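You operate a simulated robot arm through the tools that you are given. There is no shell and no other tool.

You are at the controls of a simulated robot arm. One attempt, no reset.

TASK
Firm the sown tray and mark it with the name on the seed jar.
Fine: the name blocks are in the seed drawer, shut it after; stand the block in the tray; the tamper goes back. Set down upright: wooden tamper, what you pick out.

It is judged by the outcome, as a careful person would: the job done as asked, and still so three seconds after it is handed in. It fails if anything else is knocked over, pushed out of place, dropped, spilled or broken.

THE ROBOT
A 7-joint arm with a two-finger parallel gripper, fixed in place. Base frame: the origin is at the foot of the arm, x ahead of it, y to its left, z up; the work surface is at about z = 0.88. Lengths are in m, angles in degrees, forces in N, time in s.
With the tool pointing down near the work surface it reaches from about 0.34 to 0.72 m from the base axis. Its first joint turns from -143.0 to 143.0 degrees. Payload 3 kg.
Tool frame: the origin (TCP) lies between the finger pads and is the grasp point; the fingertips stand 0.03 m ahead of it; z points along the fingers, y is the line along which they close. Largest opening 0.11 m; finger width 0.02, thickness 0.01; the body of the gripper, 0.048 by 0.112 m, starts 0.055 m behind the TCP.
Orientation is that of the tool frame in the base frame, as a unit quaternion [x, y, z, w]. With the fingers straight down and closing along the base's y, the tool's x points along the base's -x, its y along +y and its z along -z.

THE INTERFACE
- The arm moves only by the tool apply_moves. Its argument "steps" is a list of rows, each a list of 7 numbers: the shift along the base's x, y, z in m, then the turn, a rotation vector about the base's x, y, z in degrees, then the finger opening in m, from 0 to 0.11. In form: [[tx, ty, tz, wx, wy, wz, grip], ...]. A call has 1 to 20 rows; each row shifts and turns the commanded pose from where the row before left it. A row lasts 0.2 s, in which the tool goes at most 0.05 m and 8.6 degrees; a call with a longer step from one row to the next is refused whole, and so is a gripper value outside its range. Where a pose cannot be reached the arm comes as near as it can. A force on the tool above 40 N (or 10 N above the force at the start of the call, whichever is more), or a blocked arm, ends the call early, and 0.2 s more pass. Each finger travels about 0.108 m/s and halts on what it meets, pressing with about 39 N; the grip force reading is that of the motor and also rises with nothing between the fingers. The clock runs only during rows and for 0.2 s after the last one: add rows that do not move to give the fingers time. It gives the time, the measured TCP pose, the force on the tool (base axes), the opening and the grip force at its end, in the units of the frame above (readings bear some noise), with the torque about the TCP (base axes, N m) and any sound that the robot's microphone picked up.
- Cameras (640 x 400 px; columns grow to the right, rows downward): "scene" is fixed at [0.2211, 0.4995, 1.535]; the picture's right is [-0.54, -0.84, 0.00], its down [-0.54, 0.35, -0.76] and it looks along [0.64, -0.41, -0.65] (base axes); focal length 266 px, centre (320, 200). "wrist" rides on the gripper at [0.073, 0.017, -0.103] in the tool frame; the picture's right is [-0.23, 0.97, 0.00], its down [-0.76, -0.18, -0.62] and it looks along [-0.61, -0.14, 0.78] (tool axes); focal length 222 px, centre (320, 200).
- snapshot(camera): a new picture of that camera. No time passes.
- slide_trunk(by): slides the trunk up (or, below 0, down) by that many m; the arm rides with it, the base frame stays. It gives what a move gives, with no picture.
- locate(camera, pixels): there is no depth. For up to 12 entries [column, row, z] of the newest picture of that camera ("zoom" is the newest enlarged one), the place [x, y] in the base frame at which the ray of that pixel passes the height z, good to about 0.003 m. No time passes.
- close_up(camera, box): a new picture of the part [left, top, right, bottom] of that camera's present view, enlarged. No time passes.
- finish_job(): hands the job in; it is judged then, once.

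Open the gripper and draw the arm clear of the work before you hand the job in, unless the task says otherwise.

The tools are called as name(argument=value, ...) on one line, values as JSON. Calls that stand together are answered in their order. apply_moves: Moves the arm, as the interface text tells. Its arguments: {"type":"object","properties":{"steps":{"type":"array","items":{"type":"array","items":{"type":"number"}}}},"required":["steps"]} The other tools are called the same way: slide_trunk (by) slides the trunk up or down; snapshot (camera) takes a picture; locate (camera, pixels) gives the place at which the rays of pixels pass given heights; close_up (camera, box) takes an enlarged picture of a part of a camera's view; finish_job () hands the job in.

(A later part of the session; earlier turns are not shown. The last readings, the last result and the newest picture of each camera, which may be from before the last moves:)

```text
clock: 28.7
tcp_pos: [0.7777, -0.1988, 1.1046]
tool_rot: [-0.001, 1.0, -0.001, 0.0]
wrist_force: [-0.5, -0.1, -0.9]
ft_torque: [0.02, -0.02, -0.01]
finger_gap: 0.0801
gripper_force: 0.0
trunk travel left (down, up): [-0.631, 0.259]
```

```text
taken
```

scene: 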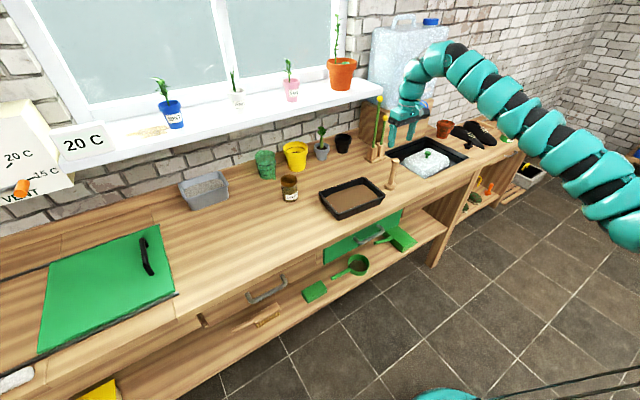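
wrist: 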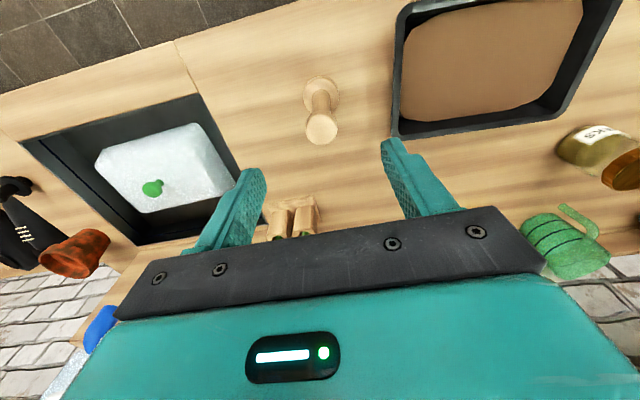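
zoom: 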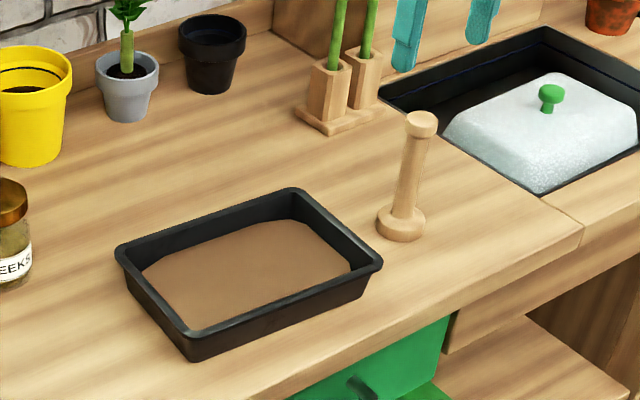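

A row was slightly too long; I resend with shorter steps.

apply_moves(steps=[[-0.04, 0.02, 0, 0, 0, 0, 0.08], [-0.04, 0.02, 0, 0, 0, 0, 0.08], [-0.04, 0.02, 0, 0, 0, 0, 0.08], [-0.04, 0.02, -0.01, 0, 0, 0, 0.08], [-0.035, 0.02, -0.02, 0, 0, 0, 0.08], [-0.03, 0.02, -0.03, 0, 0, 0, 0.08], [0, 0.03, -0.03, 0, 0, 0, 0.08], [0, 0.03, -0.03, 0, 0, 0, 0.08], [0, 0, 0, 0, 0, 0, 0.08]])

snapshot(camera="wrist")

snapshot(camera="scene")

```text
clock: 30.7
tcp_pos: [0.7197, -0.0454, 1.0384]
tool_rot: [-0.002, 1.0, -0.001, -0.001]
wrist_force: [0.2, -0.2, 0.8]
ft_torque: [0.0, 0.02, 0.04]
finger_gap: 0.0801
gripper_force: 0.1
out of reach, approached as far as the arm can: row 2, 3, 4, 5, 6, 7
trunk travel left (down, up): [-0.631, 0.259]
```

```text
taken
```

wrist: 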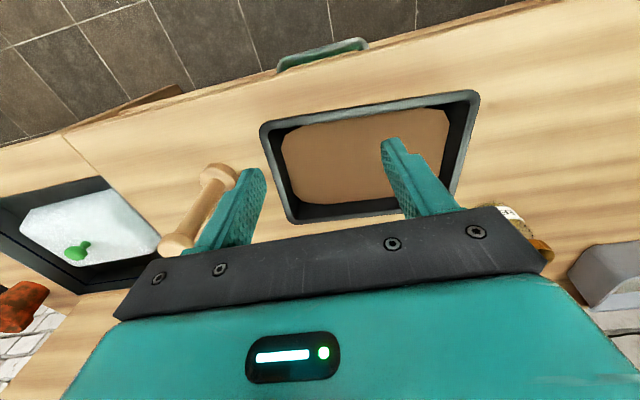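

```text
taken
```

scene: 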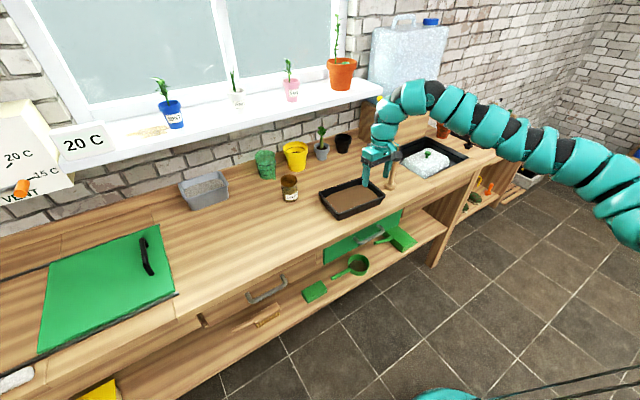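

Pulling back is limited when the trunk is low (arm too folded). I raise the trunk by 0.23 and then approach the drawer front from above/in front.

slide_trunk(by=0.23)

apply_moves(steps=[[-0.02, 0.02, -0.04, 0, 0, 0, 0.08], [-0.02, 0.02, -0.04, 0, 0, 0, 0.08], [-0.035, 0.02, -0.025, 0, 0, 0, 0.08], [-0.035, 0.02, -0.025, 0, 0, 0, 0.08], [-0.035, 0.02, -0.025, 0, 0, 0, 0.08], [-0.035, 0.02, -0.025, 0, 0, 0, 0.08], [-0.035, 0.02, -0.025, 0, 0, 0, 0.08], [0, 0, 0, 0, 0, 0, 0.08]])

snapshot(camera="wrist")

snapshot(camera="scene")

```text
clock: 33.1
tcp_pos: [0.7191, -0.0441, 1.2683]
tool_rot: [-0.002, 1.0, -0.001, -0.001]
wrist_force: [-0.3, 0.3, 0.6]
ft_torque: [0.01, 0.03, 0.01]
finger_gap: 0.0801
gripper_force: 0.1
trunk travel left (down, up): [-0.861, 0.029]
```

```text
clock: 34.9
tcp_pos: [0.689, -0.0141, 1.2081]
tool_rot: [-0.002, 1.0, -0.001, 0.0]
wrist_force: [-0.2, 1.1, -1.6]
ft_torque: [0.03, 0.04, -0.01]
finger_gap: 0.08
gripper_force: 0.1
out of reach, approached as far as the arm can: row 2, 3, 4, 5, 6, 7
trunk travel left (down, up): [-0.861, 0.029]
```

```text
taken
```

wrist: 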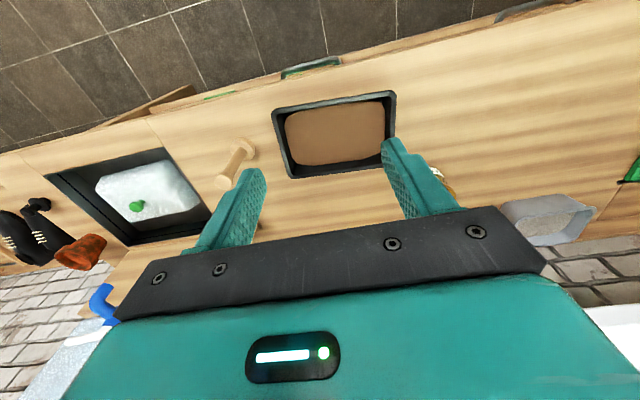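

```text
taken
```

scene: 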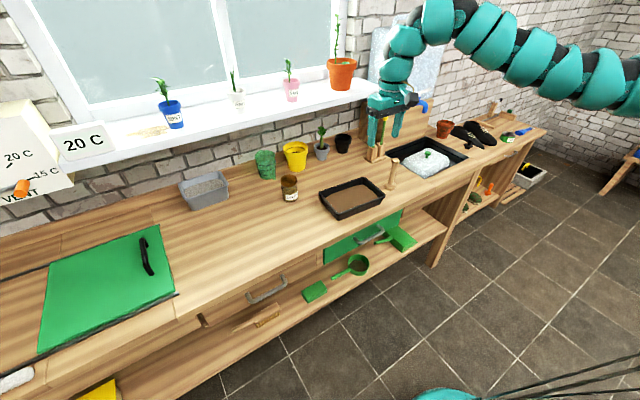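

Moving in while high isn't possible, so I go straight down first (over the bench edge, tips stay ≥0.95), then pull inward.

apply_moves(steps=[[0, 0, -0.045, 0, 0, 0, 0.08], [0, 0, -0.045, 0, 0, 0, 0.08], [0, 0, -0.045, 0, 0, 0, 0.08], [0, 0, -0.045, 0, 0, 0, 0.08], [-0.04, 0, 0, 0, 0, 0, 0.08], [-0.04, 0, 0, 0, 0, 0, 0.08], [-0.04, 0, 0, 0, 0, 0, 0.08], [-0.04, 0, 0, 0, 0, 0, 0.08], [0, 0, 0, 0, 0, 0, 0.08]])

snapshot(camera="wrist")

snapshot(camera="scene")

```text
clock: 36.9
tcp_pos: [0.5287, -0.0128, 1.0264]
tool_rot: [-0.002, 1.0, -0.001, 0.0]
wrist_force: [0.3, 0.4, -0.5]
ft_torque: [0.01, -0.01, 0.05]
finger_gap: 0.08
gripper_force: 0.0
trunk travel left (down, up): [-0.861, 0.029]
```

```text
taken
```

wrist: 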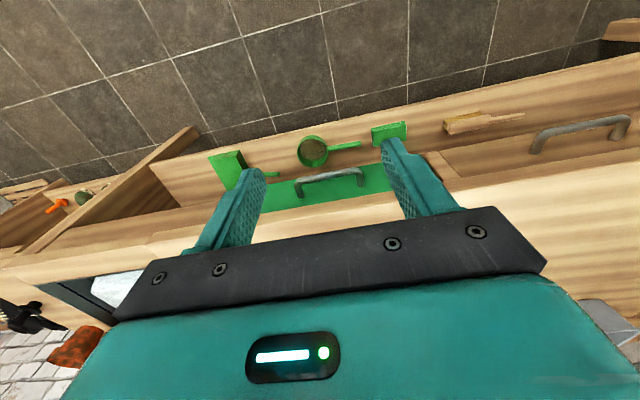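

```text
taken
```

scene: 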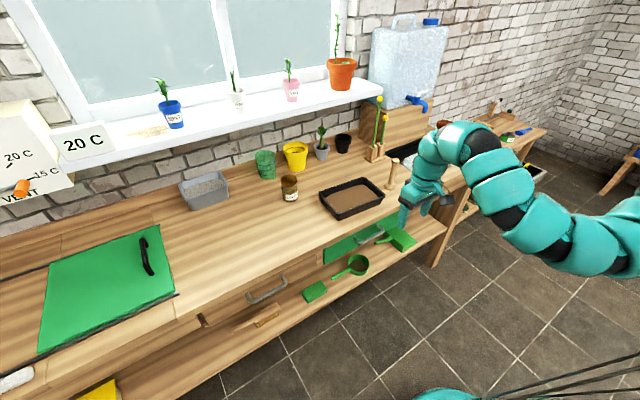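

Good, now in front of the bench. I enlarge the drawer fronts in the wrist view: green drawer at (340,190), wood drawer at (560,150).

close_up(camera="wrist", box=[180, 110, 400, 230])

close_up(camera="wrist", box=[420, 90, 640, 210])

close_up(camera="wrist", box=[0, 140, 240, 320])

locate(camera="wrist", pixels=[[298, 185, 0.8], [360, 172, 0.8], [298, 185, 0.82], [360, 172, 0.82], [298, 185, 0.78], [360, 172, 0.78], [536, 150, 0.8], [628, 118, 0.8], [536, 150, 0.78], [628, 118, 0.78]])

```text
2.91 times, centred on (290, 170) of wrist
```

zoom: 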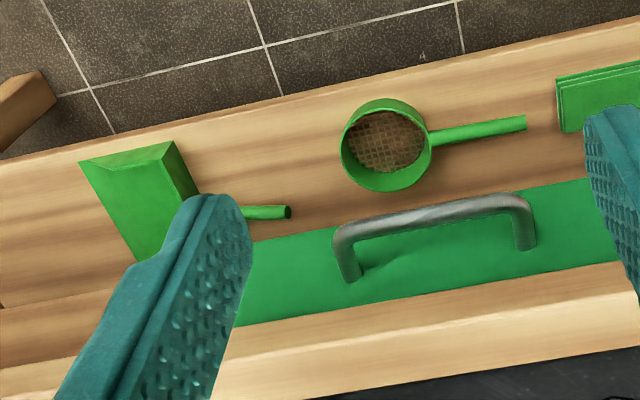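

```text
2.91 times, centred on (530, 150) of wrist
```

zoom: 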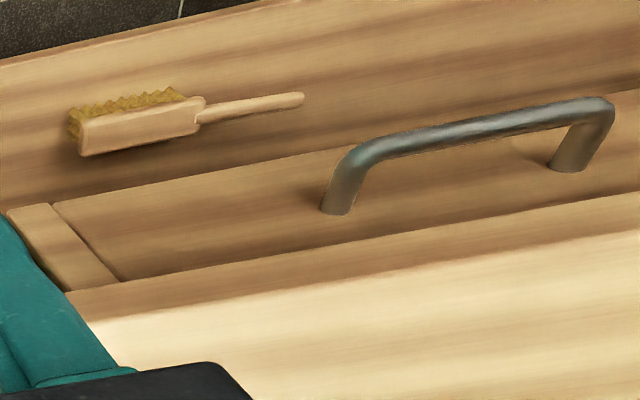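

```text
2.22 times, centred on (120, 230) of wrist
```

zoom: 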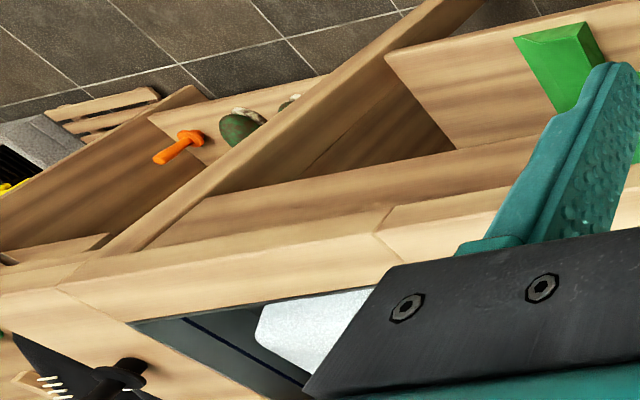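

```text
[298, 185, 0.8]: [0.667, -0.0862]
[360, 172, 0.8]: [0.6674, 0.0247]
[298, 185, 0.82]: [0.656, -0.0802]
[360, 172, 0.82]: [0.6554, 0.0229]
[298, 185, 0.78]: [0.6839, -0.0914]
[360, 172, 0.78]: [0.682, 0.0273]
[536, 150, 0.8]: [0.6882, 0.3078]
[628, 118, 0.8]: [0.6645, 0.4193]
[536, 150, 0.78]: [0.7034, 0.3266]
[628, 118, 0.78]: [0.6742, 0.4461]
```

No labels on either front. Triangulating gives both handle bars at z≈0.78, x≈0.685 (green y −0.095..0.028; wood y 0.325..0.45). I'll turn the tool so the fingers close vertically on a bar: first yaw −90°, watching reach.

apply_moves(steps=[[0, 0, 0, 0, 0, -8.2, 0.06], [0, 0, 0, 0, 0, -8.2, 0.06], [0, 0, 0, 0, 0, -8.2, 0.06], [0, 0, 0, 0, 0, -8.2, 0.06], [0, 0, 0, 0, 0, -8.2, 0.06], [0, 0, 0, 0, 0, -8.2, 0.06], [0, 0, 0, 0, 0, -8.2, 0.06], [0, 0, 0, 0, 0, -8.2, 0.06], [0, 0, 0, 0, 0, -8.2, 0.06], [0, 0, 0, 0, 0, -8.2, 0.06], [0, 0, 0, 0, 0, -8.0, 0.06], [0, 0, 0, 0, 0, 0, 0.06]])

locate(camera="wrist", pixels=[[317, 213, 0.88]])

snapshot(camera="wrist")

snapshot(camera="scene")

```text
clock: 39.5
tcp_pos: [0.5298, -0.0132, 1.0282]
tool_rot: [0.706, 0.708, -0.001, -0.001]
wrist_force: [0.4, 0.1, -0.1]
ft_torque: [0.02, -0.01, 0.03]
finger_gap: 0.0597
gripper_force: 0.1
trunk travel left (down, up): [-0.861, 0.029]
```

```text
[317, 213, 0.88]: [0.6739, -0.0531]
```

```text
taken
```

wrist: 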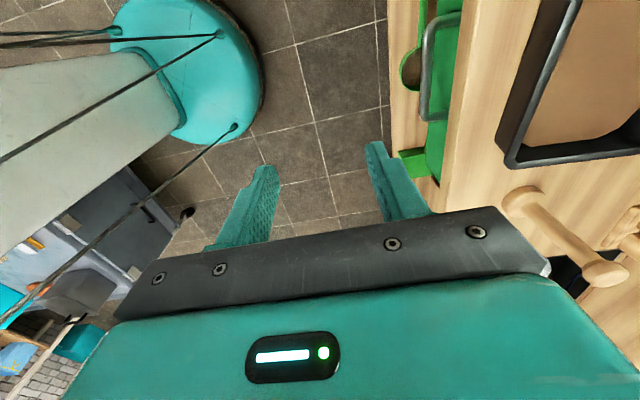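

```text
taken
```

scene: 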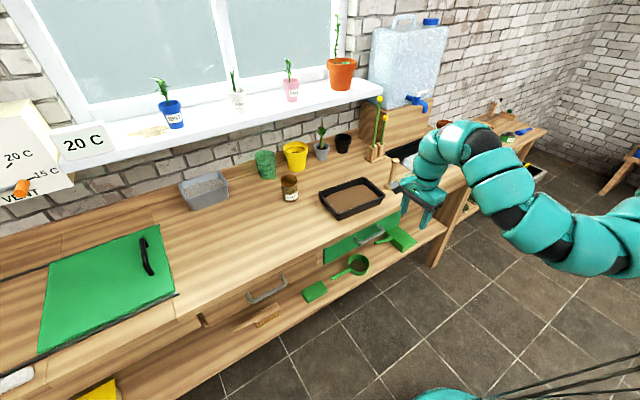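

Yaw is done. I measure the bench edge, drawer front and handle from this side view.

close_up(camera="wrist", box=[380, 0, 540, 200])

locate(camera="wrist", pixels=[[428, 60, 0.78], [428, 60, 0.8], [424, 115, 0.78], [436, 25, 0.78]])

```text
2.00 times, centred on (460, 100) of wrist
```

zoom: 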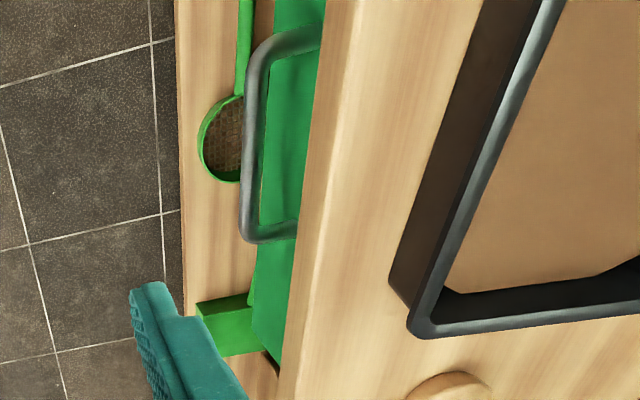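

```text
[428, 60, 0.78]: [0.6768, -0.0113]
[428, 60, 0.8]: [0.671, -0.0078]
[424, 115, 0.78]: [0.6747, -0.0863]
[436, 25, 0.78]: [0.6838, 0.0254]
```

locate(camera="wrist", pixels=[[472, 50, 0.88], [466, 50, 0.88], [460, 50, 0.84], [460, 50, 0.85], [458, 20, 0.78], [446, 116, 0.78], [430, 150, 0.72], [430, 150, 0.74], [417, 50, 0.78], [427, 50, 0.78]])

```text
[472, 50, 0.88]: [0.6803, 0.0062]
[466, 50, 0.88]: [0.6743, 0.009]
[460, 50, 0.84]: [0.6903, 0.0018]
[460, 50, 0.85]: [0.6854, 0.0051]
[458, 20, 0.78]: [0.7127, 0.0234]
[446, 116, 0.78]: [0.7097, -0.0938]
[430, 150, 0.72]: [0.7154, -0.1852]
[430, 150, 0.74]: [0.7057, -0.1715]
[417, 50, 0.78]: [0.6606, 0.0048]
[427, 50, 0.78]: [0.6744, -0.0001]
```

Bar centre x≈0.674, drawer front ≈0.71, slab edge ≈0.678 overhanging. A near-horizontal tool (25° down) fits. I lower in front of the bench to z≈0.88 and pitch the tool forward by 65°.

apply_moves(steps=[[0, 0, -0.045, 0, 0, 0, 0.06], [0, 0, -0.045, 0, 0, 0, 0.06], [0, -0.01, -0.045, 0, 0, 0, 0.06], [0, 0, -0.01, 0, -8.1, 0, 0.06], [0, 0, 0, 0, -8.1, 0, 0.06], [0, 0, 0, 0, -8.1, 0, 0.06], [0, 0, 0, 0, -8.1, 0, 0.06], [0, 0, 0, 0, -8.1, 0, 0.06], [0, 0, 0, 0, -8.1, 0, 0.06], [0, 0, 0, 0, -8.1, 0, 0.06], [0, 0, 0, 0, -8.1, 0, 0.06], [0, 0, 0, 0, 0, 0, 0.06]])

snapshot(camera="wrist")

snapshot(camera="scene")

```text
clock: 42.1
tcp_pos: [0.5297, -0.0238, 0.884]
tool_rot: [0.596, 0.598, 0.379, 0.379]
wrist_force: [-0.1, -0.6, 0.4]
ft_torque: [0.01, 0.01, 0.02]
finger_gap: 0.0599
gripper_force: 0.0
trunk travel left (down, up): [-0.861, 0.029]
```

```text
taken
```

wrist: 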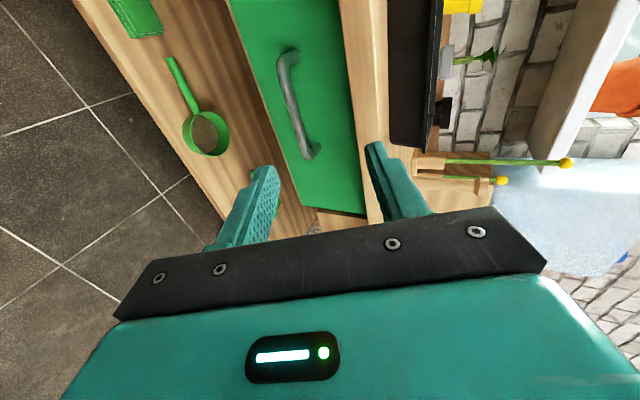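

```text
taken
```

scene: 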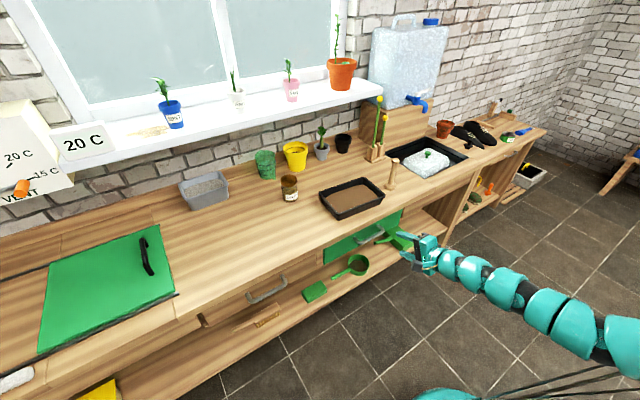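

The tool is now 25° below horizontal and the handle is visible at (295,105). I locate it from here to fix its height.

locate(camera="wrist", pixels=[[285, 75, 0.77], [285, 75, 0.78], [285, 75, 0.79], [300, 135, 0.77], [300, 135, 0.78], [300, 135, 0.79], [292, 105, 0.78], [292, 105, 0.79]])

close_up(camera="wrist", box=[230, 20, 390, 220])

```text
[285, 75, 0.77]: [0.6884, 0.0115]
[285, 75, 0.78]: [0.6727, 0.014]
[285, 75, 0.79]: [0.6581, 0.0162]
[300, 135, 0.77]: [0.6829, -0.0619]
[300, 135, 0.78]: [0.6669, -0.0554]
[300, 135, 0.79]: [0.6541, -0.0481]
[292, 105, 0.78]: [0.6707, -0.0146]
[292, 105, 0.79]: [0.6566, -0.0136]
```

```text
2.00 times, centred on (310, 120) of wrist
```

zoom: 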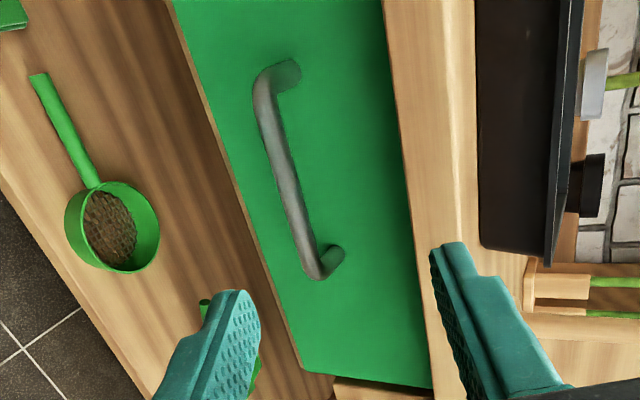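

Bar confirmed at x≈0.672, z≈0.78, y from −0.09 to 0.03. I check heights of the sieve and dustpan on the shelf below so the fingers and drawer clear them.

locate(camera="wrist", pixels=[[205, 132, 0.5], [205, 132, 0.6], [205, 132, 0.65], [205, 132, 0.7], [254, 190, 0.6], [254, 190, 0.7]])

locate(camera="scene", pixels=[[358, 263, 0.5], [358, 263, 0.6], [358, 263, 0.65], [358, 263, 0.7], [395, 237, 0.6], [395, 237, 0.7], [378, 242, 0.6], [378, 242, 0.7]])

```text
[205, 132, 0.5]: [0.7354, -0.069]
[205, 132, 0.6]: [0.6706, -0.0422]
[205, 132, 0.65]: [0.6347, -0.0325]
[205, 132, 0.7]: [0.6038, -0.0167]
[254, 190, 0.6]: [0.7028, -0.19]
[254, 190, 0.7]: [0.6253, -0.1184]
```

```text
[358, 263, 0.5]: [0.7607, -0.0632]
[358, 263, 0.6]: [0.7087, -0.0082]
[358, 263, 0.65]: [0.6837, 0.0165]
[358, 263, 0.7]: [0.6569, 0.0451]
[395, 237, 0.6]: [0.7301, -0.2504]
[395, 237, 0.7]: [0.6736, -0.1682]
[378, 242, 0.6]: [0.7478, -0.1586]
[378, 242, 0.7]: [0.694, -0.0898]
```

The shelf items are at z≈0.5, far below. I go to a pre-grasp 8 cm back along the tool axis, fingers 0.045, then check alignment.

apply_moves(steps=[[0.02, -0.003, -0.033, 0, 0, 0, 0.045], [0.038, -0.003, -0.032, 0, 0, 0, 0.045], [0, 0, 0, 0, 0, 0, 0.045]])

snapshot(camera="wrist")

close_up(camera="scene", box=[320, 200, 440, 280])

```text
clock: 42.9
tcp_pos: [0.586, -0.0292, 0.818]
tool_rot: [0.596, 0.598, 0.378, 0.379]
wrist_force: [-0.3, -0.7, 0.4]
ft_torque: [0.0, -0.02, -0.03]
finger_gap: 0.0447
gripper_force: 0.1
trunk travel left (down, up): [-0.861, 0.029]
```

```text
taken
```

wrist: 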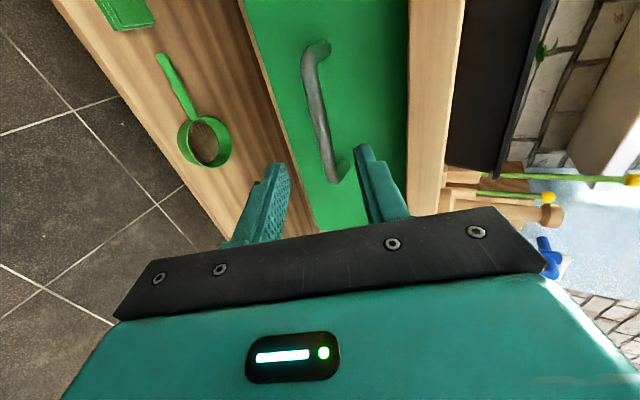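

```text
5.00 times, centred on (380, 240) of scene
```

zoom: 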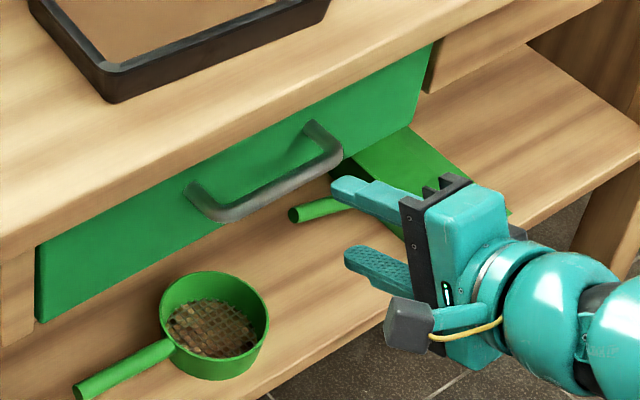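

The bar crosses the finger axis at about (322,136), exactly where a point 8 cm ahead should appear. I advance along the axis and close.

apply_moves(steps=[[0.0181, 0, -0.0085, 0, 0, 0, 0.045], [0.0181, 0, -0.0085, 0, 0, 0, 0.045], [0.0181, 0, -0.0085, 0, 0, 0, 0.045], [0.0181, 0, -0.0085, 0, 0, 0, 0.045], [0, 0, 0, 0, 0, 0, 0.045]])

snapshot(camera="wrist")

close_up(camera="scene", box=[320, 200, 440, 280])

```text
clock: 44.1
tcp_pos: [0.6587, -0.0301, 0.786]
tool_rot: [0.596, 0.598, 0.378, 0.379]
wrist_force: [0.0, 0.4, 0.5]
ft_torque: [-0.05, 0.0, 0.0]
finger_gap: 0.0452
gripper_force: 0.1
trunk travel left (down, up): [-0.861, 0.029]
```

```text
taken
```

wrist: 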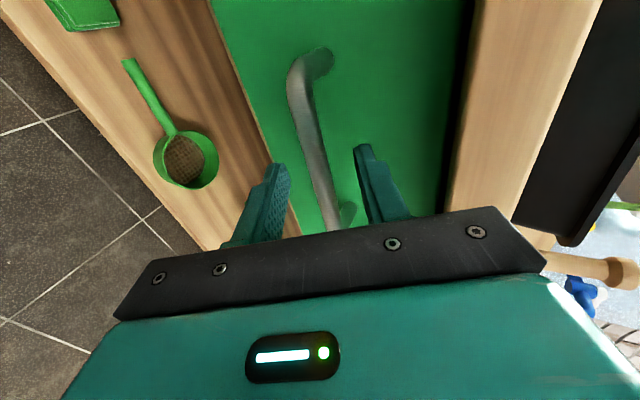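

```text
5.00 times, centred on (380, 240) of scene
```

zoom: 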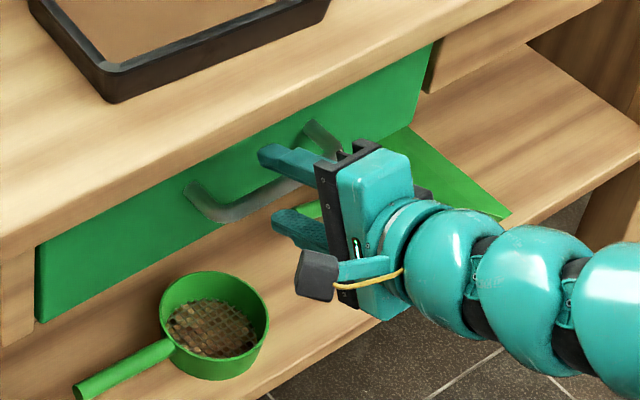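

The bar lies between the fingers. I close on it.

apply_moves(steps=[[0, 0, 0, 0, 0, 0, 0.025], [0, 0, 0, 0, 0, 0, 0.003], [0, 0, 0, 0, 0, 0, 0.003], [0, 0, 0, 0, 0, 0, 0.003]])

```text
clock: 45.1
tcp_pos: [0.6585, -0.0287, 0.7848]
tool_rot: [0.596, 0.598, 0.379, 0.379]
wrist_force: [-0.8, -1.0, 0.3]
ft_torque: [-0.13, -0.01, -0.02]
finger_gap: 0.0137
gripper_force: 45.1
trunk travel left (down, up): [-0.861, 0.029]
```

Gripped at 0.0137 m. I pull straight toward −x slowly and watch the force.

apply_moves(steps=[[-0.01, 0, 0, 0, 0, 0, 0.003], [-0.015, 0, 0, 0, 0, 0, 0.003], [-0.015, 0, 0, 0, 0, 0, 0.003], [-0.02, 0, 0, 0, 0, 0, 0.003], [0, 0, 0, 0, 0, 0, 0.003]])

close_up(camera="scene", box=[300, 180, 440, 280])

```text
clock: 46.3
tcp_pos: [0.5997, -0.0298, 0.7838]
tool_rot: [0.597, 0.597, 0.378, 0.38]
wrist_force: [0.5, -2.4, 7.6]
ft_torque: [-0.51, -0.19, -0.83]
finger_gap: 0.0133
gripper_force: 45.0
trunk travel left (down, up): [-0.861, 0.029]
```

```text
4.00 times, centred on (370, 230) of scene
```

zoom: 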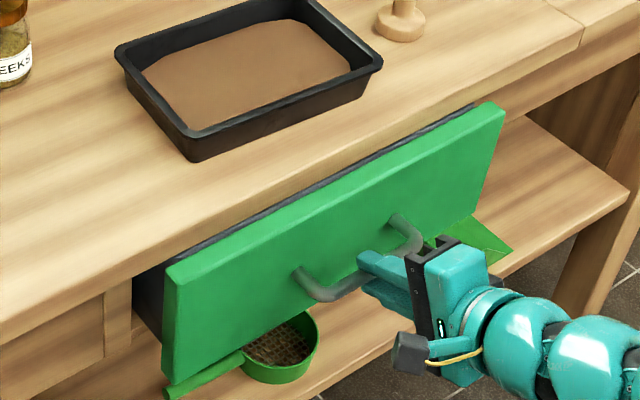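

The drawer opens (6 cm). I continue pulling.

apply_moves(steps=[[-0.02, 0, 0, 0, 0, 0, 0.003], [-0.02, 0, 0, 0, 0, 0, 0.003], [-0.02, 0, 0, 0, 0, 0, 0.003], [-0.02, 0, 0, 0, 0, 0, 0.003], [0, 0, 0, 0, 0, 0, 0.003]])

snapshot(camera="scene")

close_up(camera="scene", box=[280, 180, 440, 300])

```text
clock: 47.5
tcp_pos: [0.5196, -0.0291, 0.7843]
tool_rot: [0.596, 0.598, 0.379, 0.379]
wrist_force: [1.7, -4.3, 8.9]
ft_torque: [-0.28, -0.16, -0.33]
finger_gap: 0.0139
gripper_force: 44.9
trunk travel left (down, up): [-0.861, 0.029]
```

```text
taken
```

scene: 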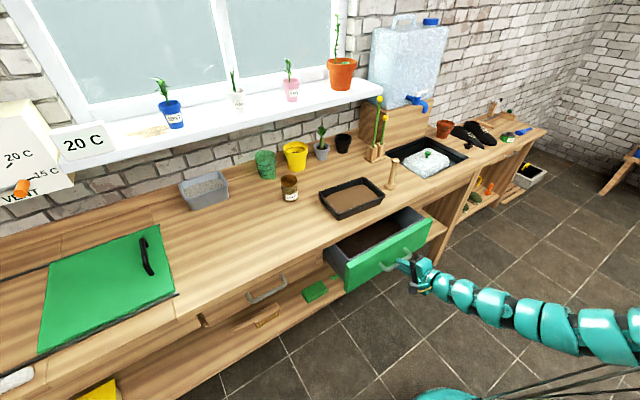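

```text
3.33 times, centred on (360, 240) of scene
```

zoom: 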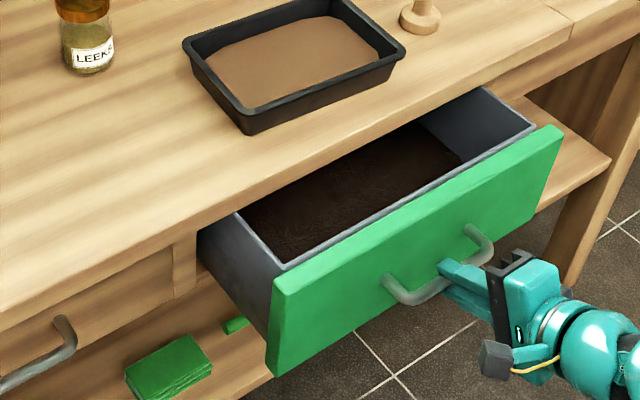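

This drawer holds compost only, so the wooden drawer must be the seed drawer. I push the green one shut again.

apply_moves(steps=[[0.02, 0, 0, 0, 0, 0, 0.003], [0.025, 0, 0, 0, 0, 0, 0.003], [0.025, 0, 0, 0, 0, 0, 0.003], [0.025, 0, 0, 0, 0, 0, 0.003], [0.02, 0, 0, 0, 0, 0, 0.003], [0.015, 0, 0, 0, 0, 0, 0.003], [0.008, 0, 0, 0, 0, 0, 0.003], [0, 0, 0, 0, 0, 0, 0.003]])

close_up(camera="scene", box=[300, 180, 440, 280])

```text
clock: 49.3
tcp_pos: [0.6573, -0.0298, 0.7834]
tool_rot: [0.596, 0.598, 0.379, 0.379]
wrist_force: [-1.5, -3.3, 4.2]
ft_torque: [-0.13, -0.05, 0.01]
finger_gap: 0.0136
gripper_force: 45.2
trunk travel left (down, up): [-0.861, 0.029]
```

```text
4.00 times, centred on (370, 230) of scene
```

zoom: 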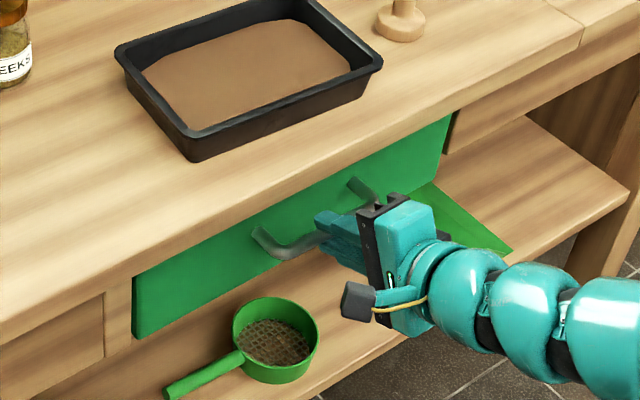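

Nearly shut; I push a few more millimetres until it seats.

apply_moves(steps=[[0.003, 0, 0, 0, 0, 0, 0.003], [0.002, 0, 0, 0, 0, 0, 0.003], [0, 0, 0, 0, 0, 0, 0.003]])

```text
clock: 50.1
tcp_pos: [0.6588, -0.0299, 0.7845]
tool_rot: [0.596, 0.598, 0.379, 0.379]
wrist_force: [-24.6, -8.5, 12.8]
ft_torque: [-0.42, -0.05, -0.67]
finger_gap: 0.0137
gripper_force: 45.1
trunk travel left (down, up): [-0.861, 0.029]
```

Seated against its stop (25 N). I relax the push, open, and back out along the tool axis.

apply_moves(steps=[[-0.003, 0, 0, 0, 0, 0, 0.003], [0, 0, 0, 0, 0, 0, 0.03], [0, 0, 0, 0, 0, 0, 0.045], [0, 0, 0, 0, 0, 0, 0.045], [-0.0181, 0, 0.0085, 0, 0, 0, 0.045], [-0.0272, 0, 0.0127, 0, 0, 0, 0.045], [-0.0272, 0, 0.0127, 0, 0, 0, 0.045], [0, 0, 0, 0, 0, 0, 0.045]])

close_up(camera="scene", box=[300, 180, 440, 280])

snapshot(camera="wrist")

```text
clock: 51.9
tcp_pos: [0.5875, -0.0299, 0.8184]
tool_rot: [0.597, 0.598, 0.378, 0.379]
wrist_force: [0.0, 0.2, 0.1]
ft_torque: [-0.01, 0.03, -0.02]
finger_gap: 0.045
gripper_force: 0.1
trunk travel left (down, up): [-0.861, 0.029]
```

```text
4.00 times, centred on (370, 230) of scene
```

zoom: 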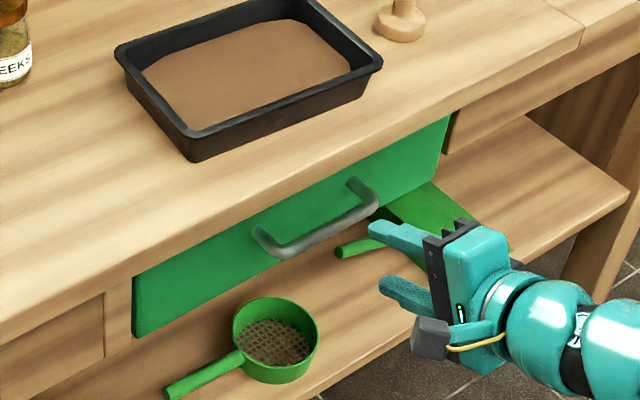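

```text
taken
```

wrist: 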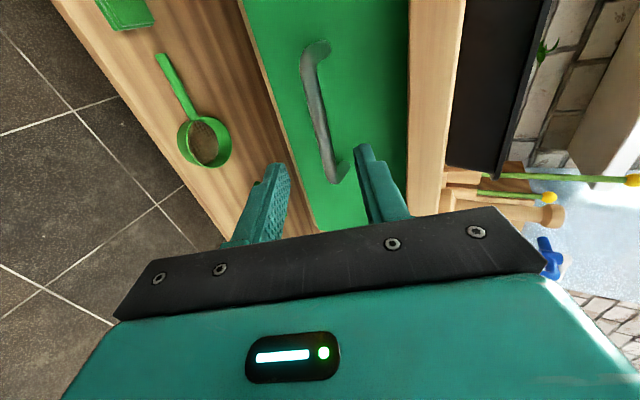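

Green drawer is shut. Now I move left along the bench front (x≈0.53) toward the wooden drawer at y≈0.39.

apply_moves(steps=[[-0.04, 0.02, 0.01, 0, 0, 0, 0.045], [-0.015, 0.045, 0.01, 0, 0, 0, 0.045], [0, 0.048, 0, 0, 0, 0, 0.045], [0, 0.048, 0, 0, 0, 0, 0.045], [0, 0.048, 0, 0, 0, 0, 0.045], [0, 0.048, 0, 0, 0, 0, 0.045], [0, 0, 0, 0, 0, 0, 0.045]])

snapshot(camera="scene")

snapshot(camera="wrist")

```text
clock: 53.5
tcp_pos: [0.5353, 0.2304, 0.8366]
tool_rot: [0.597, 0.598, 0.377, 0.379]
wrist_force: [-0.3, -0.1, -1.6]
ft_torque: [-0.04, -0.04, -0.05]
finger_gap: 0.0451
gripper_force: 0.2
trunk travel left (down, up): [-0.861, 0.029]
```

```text
taken
```

scene: 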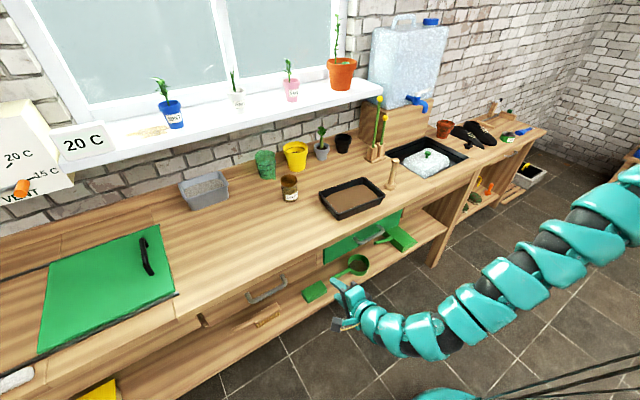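

```text
taken
```

wrist: 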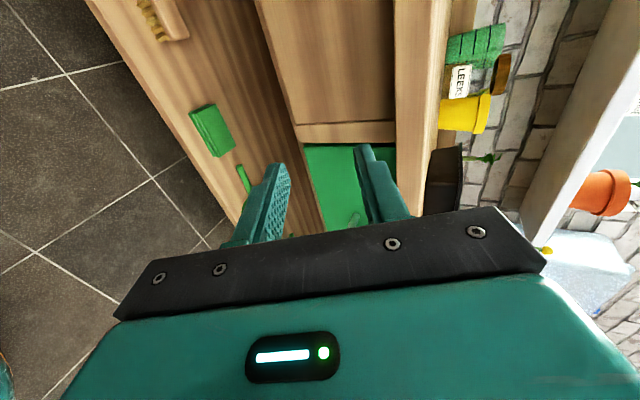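

No trouble. I continue to y≈0.385.

apply_moves(steps=[[0, 0.045, 0, 0, 0, 0, 0.045], [0, 0.045, 0, 0, 0, 0, 0.045], [0, 0.045, 0, 0, 0, 0, 0.045], [0, 0.02, 0, 0, 0, 0, 0.045], [0, 0, 0, 0, 0, 0, 0.045]])

snapshot(camera="scene")

snapshot(camera="wrist")

```text
clock: 54.7
tcp_pos: [0.5238, 0.2898, 0.8494]
tool_rot: [0.596, 0.598, 0.379, 0.378]
wrist_force: [-0.2, 0.0, -0.6]
ft_torque: [-0.02, -0.02, 0.01]
finger_gap: 0.0449
gripper_force: 0.1
out of reach, approached as far as the arm can: row 2, 3, 4
trunk travel left (down, up): [-0.861, 0.029]
```

```text
taken
```

scene: 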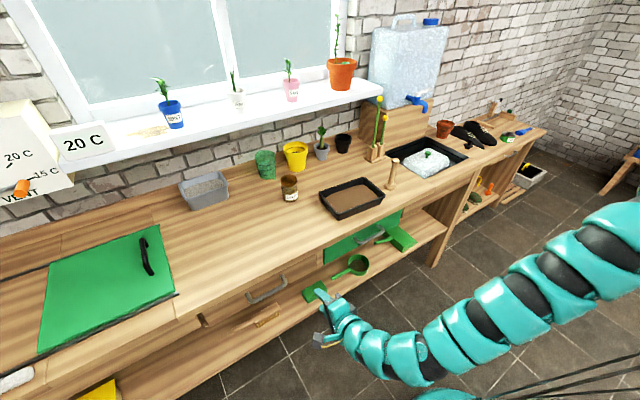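

```text
taken
```

wrist: 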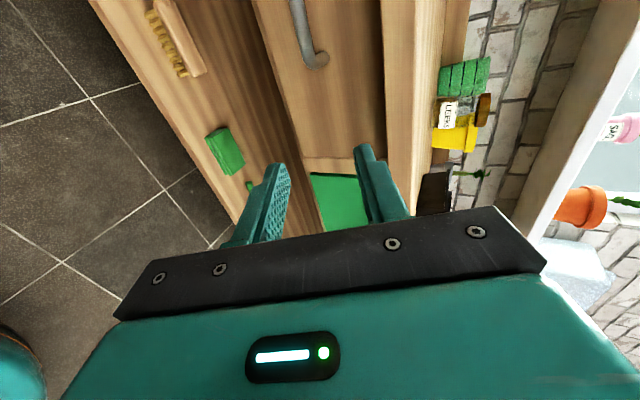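

Reach limit here: the shoulder is too high for this far-left low point. I lower the trunk 0.15 (free space before the bench) and then raise the tool back.

slide_trunk(by=-0.15)

apply_moves(steps=[[0, 0, 0.045, 0, 0, 0, 0.045], [0, 0, 0.045, 0, 0, 0, 0.045], [0, 0, 0.045, 0, 0, 0, 0.045], [0, 0.03, 0, 0, 0, 0, 0.045], [0, 0.03, 0, 0, 0, 0, 0.045], [0, 0.03, 0, 0, 0, 0, 0.045], [0, 0, 0, 0, 0, 0, 0.045]])

snapshot(camera="scene")

snapshot(camera="wrist")

```text
clock: 56.5
tcp_pos: [0.5223, 0.2914, 0.7002]
tool_rot: [0.596, 0.598, 0.378, 0.379]
wrist_force: [-0.1, 0.2, 0.7]
ft_torque: [0.02, -0.04, -0.02]
finger_gap: 0.0451
gripper_force: 0.1
trunk travel left (down, up): [-0.711, 0.179]
```

```text
clock: 58.1
tcp_pos: [0.5247, 0.3794, 0.8351]
tool_rot: [0.597, 0.598, 0.378, 0.379]
wrist_force: [-0.4, 0.0, 0.1]
ft_torque: [0.02, -0.01, -0.01]
finger_gap: 0.0449
gripper_force: 0.1
trunk travel left (down, up): [-0.711, 0.179]
```

```text
taken
```

scene: 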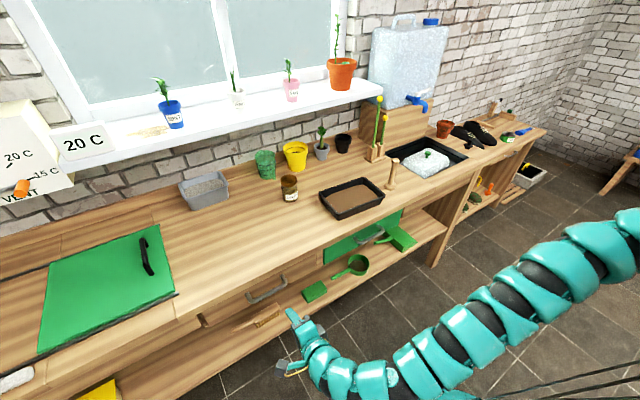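

```text
taken
```

wrist: 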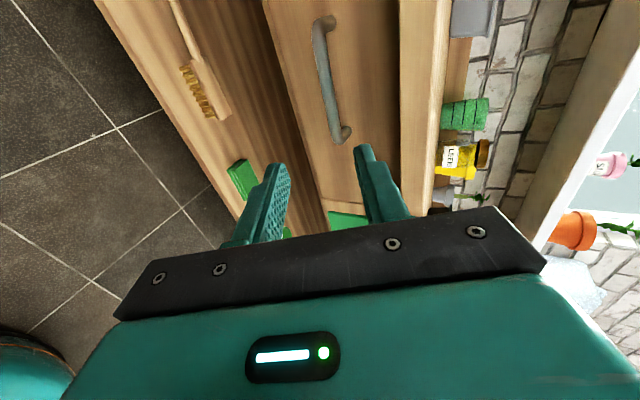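

Now the wooden drawer's handle is at (325,80) in the wrist view. I locate its bar.

locate(camera="wrist", pixels=[[320, 45, 0.77], [320, 45, 0.78], [320, 45, 0.79], [331, 110, 0.77], [331, 110, 0.78], [331, 110, 0.79], [318, 25, 0.78], [335, 135, 0.78]])

close_up(camera="wrist", box=[260, 0, 420, 200])

```text
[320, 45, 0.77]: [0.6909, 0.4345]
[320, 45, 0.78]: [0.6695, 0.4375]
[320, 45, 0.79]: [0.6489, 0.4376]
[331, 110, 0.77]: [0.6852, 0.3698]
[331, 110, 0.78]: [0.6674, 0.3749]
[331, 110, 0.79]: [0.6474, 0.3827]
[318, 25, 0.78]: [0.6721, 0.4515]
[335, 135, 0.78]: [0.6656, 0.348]
```

```text
2.00 times, centred on (340, 100) of wrist
```

zoom: 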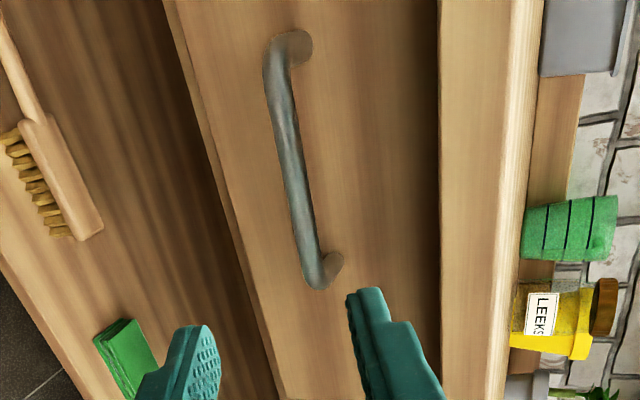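

Bar at x≈0.671, z≈0.78, y 0.345–0.455. I move to pre-grasp (0.588,0.395,0.819).

apply_moves(steps=[[0.032, 0.008, -0.008, 0, 0, 0, 0.045], [0.032, 0.008, -0.008, 0, 0, 0, 0.045], [0, 0, 0, 0, 0, 0, 0.045]])

snapshot(camera="wrist")

```text
clock: 58.9
tcp_pos: [0.5558, 0.3777, 0.8235]
tool_rot: [0.595, 0.599, 0.379, 0.379]
wrist_force: [-1.0, 0.5, 0.5]
ft_torque: [-0.03, 0.01, 0.01]
finger_gap: 0.045
gripper_force: 0.0
out of reach, approached as far as the arm can: row 1, 2
trunk travel left (down, up): [-0.711, 0.179]
```

```text
taken
```

wrist: 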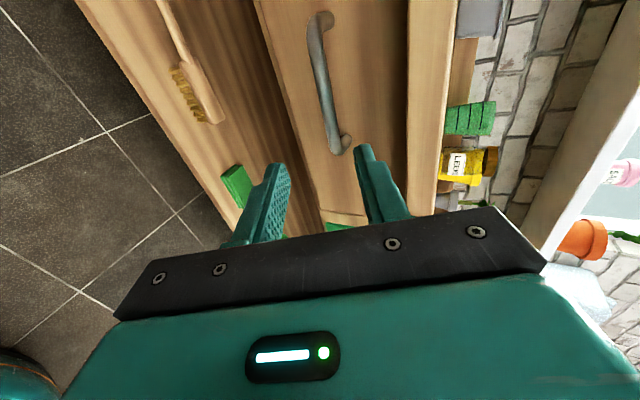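

Still at the reach limit, so I lower the trunk further by 0.2, then come back up.

slide_trunk(by=-0.2)

apply_moves(steps=[[-0.01, 0, 0.048, 0, 0, 0, 0.045], [0, 0, 0.048, 0, 0, 0, 0.045], [0, 0, 0.048, 0, 0, 0, 0.045], [0, 0.01, 0.045, 0, 0, 0, 0.045], [0, 0.01, 0, 0, 0, 0, 0.045], [0, 0, 0, 0, 0, 0, 0.045]])

snapshot(camera="scene")

snapshot(camera="wrist")

```text
clock: 61.1
tcp_pos: [0.5558, 0.3775, 0.6226]
tool_rot: [0.596, 0.598, 0.378, 0.38]
wrist_force: [0.1, -0.1, 0.7]
ft_torque: [0.0, 0.0, 0.03]
finger_gap: 0.0451
gripper_force: 0.0
trunk travel left (down, up): [-0.511, 0.379]
```

```text
clock: 62.5
tcp_pos: [0.5471, 0.3974, 0.8116]
tool_rot: [0.597, 0.598, 0.378, 0.379]
wrist_force: [0.1, 0.4, 0.0]
ft_torque: [0.01, 0.0, 0.05]
finger_gap: 0.045
gripper_force: 0.0
trunk travel left (down, up): [-0.511, 0.379]
```

```text
taken
```

scene: 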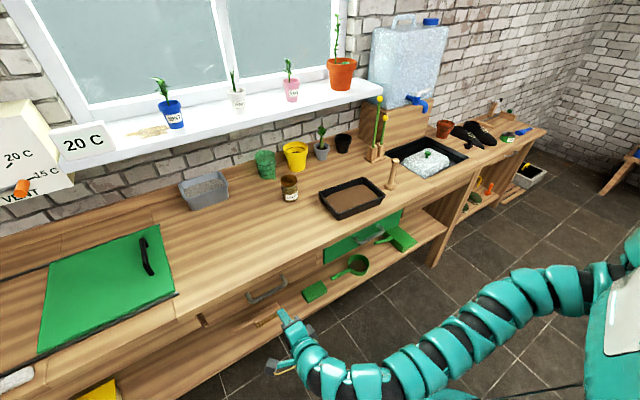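

```text
taken
```

wrist: 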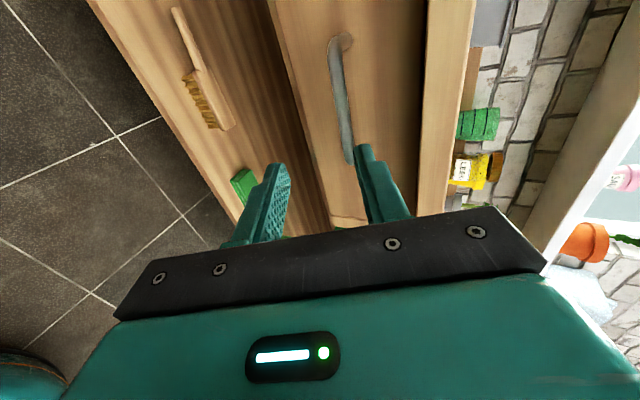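

Good: the trunk is now visible at lower right and reach is better. I move to the pre-grasp (0.5885,0.395,0.819).

apply_moves(steps=[[0.02, -0.001, 0.004, 0, 0, 0, 0.045], [0.0214, -0.001, 0.0034, 0, 0, 0, 0.045], [0, 0, 0, 0, 0, 0, 0.045]])

snapshot(camera="wrist")

```text
clock: 63.3
tcp_pos: [0.5878, 0.3941, 0.8178]
tool_rot: [0.596, 0.599, 0.378, 0.378]
wrist_force: [-0.1, 0.4, 0.4]
ft_torque: [0.01, 0.01, 0.01]
finger_gap: 0.0451
gripper_force: 0.1
trunk travel left (down, up): [-0.511, 0.379]
```

```text
taken
```

wrist: 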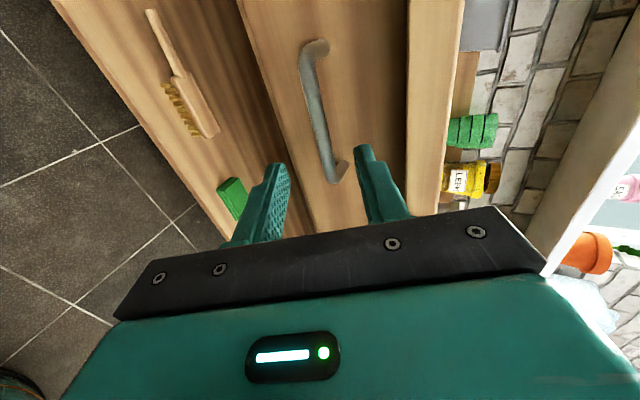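

Alignment matches that of the green drawer (bar at (321,136)). I advance along the axis.

apply_moves(steps=[[0.0181, 0, -0.0085, 0, 0, 0, 0.045], [0.0181, 0, -0.0085, 0, 0, 0, 0.045], [0.0181, 0, -0.0085, 0, 0, 0, 0.045], [0.0181, 0, -0.0085, 0, 0, 0, 0.045], [0, 0, 0, 0, 0, 0, 0.045]])

snapshot(camera="wrist")

```text
clock: 64.5
tcp_pos: [0.6603, 0.3937, 0.7845]
tool_rot: [0.596, 0.598, 0.379, 0.379]
wrist_force: [0.4, -0.5, -0.4]
ft_torque: [0.0, 0.0, 0.01]
finger_gap: 0.0453
gripper_force: 0.0
trunk travel left (down, up): [-0.511, 0.379]
```

```text
taken
```

wrist: 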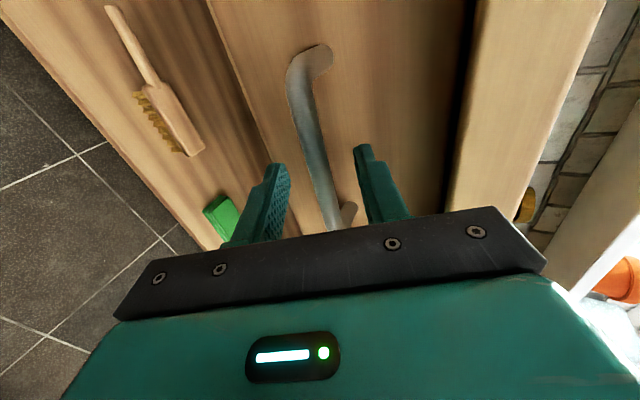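

Bar is between the fingers. I close and start pulling slowly.

apply_moves(steps=[[0, 0, 0, 0, 0, 0, 0.025], [0, 0, 0, 0, 0, 0, 0.003], [0, 0, 0, 0, 0, 0, 0.003], [0, 0, 0, 0, 0, 0, 0.003], [-0.01, 0, 0, 0, 0, 0, 0.003], [-0.015, 0, 0, 0, 0, 0, 0.003], [-0.015, 0, 0, 0, 0, 0, 0.003], [-0.02, 0, 0, 0, 0, 0, 0.003], [0, 0, 0, 0, 0, 0, 0.003]])

snapshot(camera="scene")

```text
clock: 66.5
tcp_pos: [0.6006, 0.3935, 0.7852]
tool_rot: [0.596, 0.598, 0.378, 0.379]
wrist_force: [0.5, -1.7, -2.7]
ft_torque: [0.29, 0.1, 0.73]
finger_gap: 0.0138
gripper_force: 44.6
trunk travel left (down, up): [-0.511, 0.379]
```

```text
taken
```

scene: 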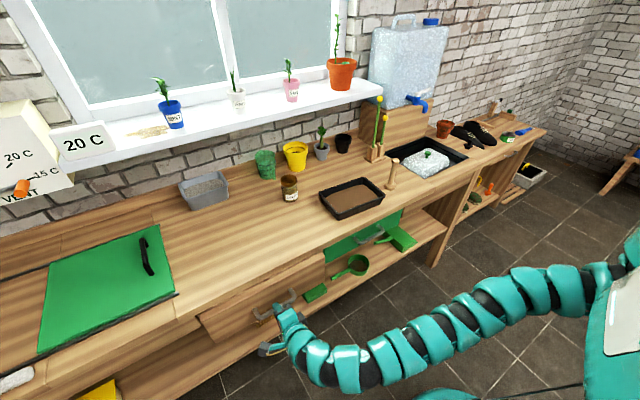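

The wooden drawer is moving. I pull further by 8 cm and look in.

apply_moves(steps=[[-0.02, 0, 0, 0, 0, 0, 0.003], [-0.02, 0, 0, 0, 0, 0, 0.003], [-0.02, 0, 0, 0, 0, 0, 0.003], [-0.02, 0, 0, 0, 0, 0, 0.003], [0, 0, 0, 0, 0, 0, 0.003]])

close_up(camera="scene", box=[170, 220, 370, 370])

```text
clock: 67.7
tcp_pos: [0.5199, 0.3946, 0.7841]
tool_rot: [0.597, 0.598, 0.378, 0.379]
wrist_force: [0.5, -3.4, -1.4]
ft_torque: [-0.01, 0.03, 0.25]
finger_gap: 0.0137
gripper_force: 45.4
trunk travel left (down, up): [-0.511, 0.379]
```

```text
2.67 times, centred on (270, 295) of scene
```

zoom: 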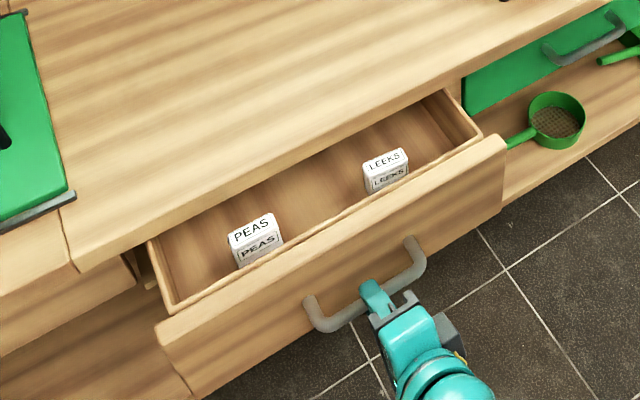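

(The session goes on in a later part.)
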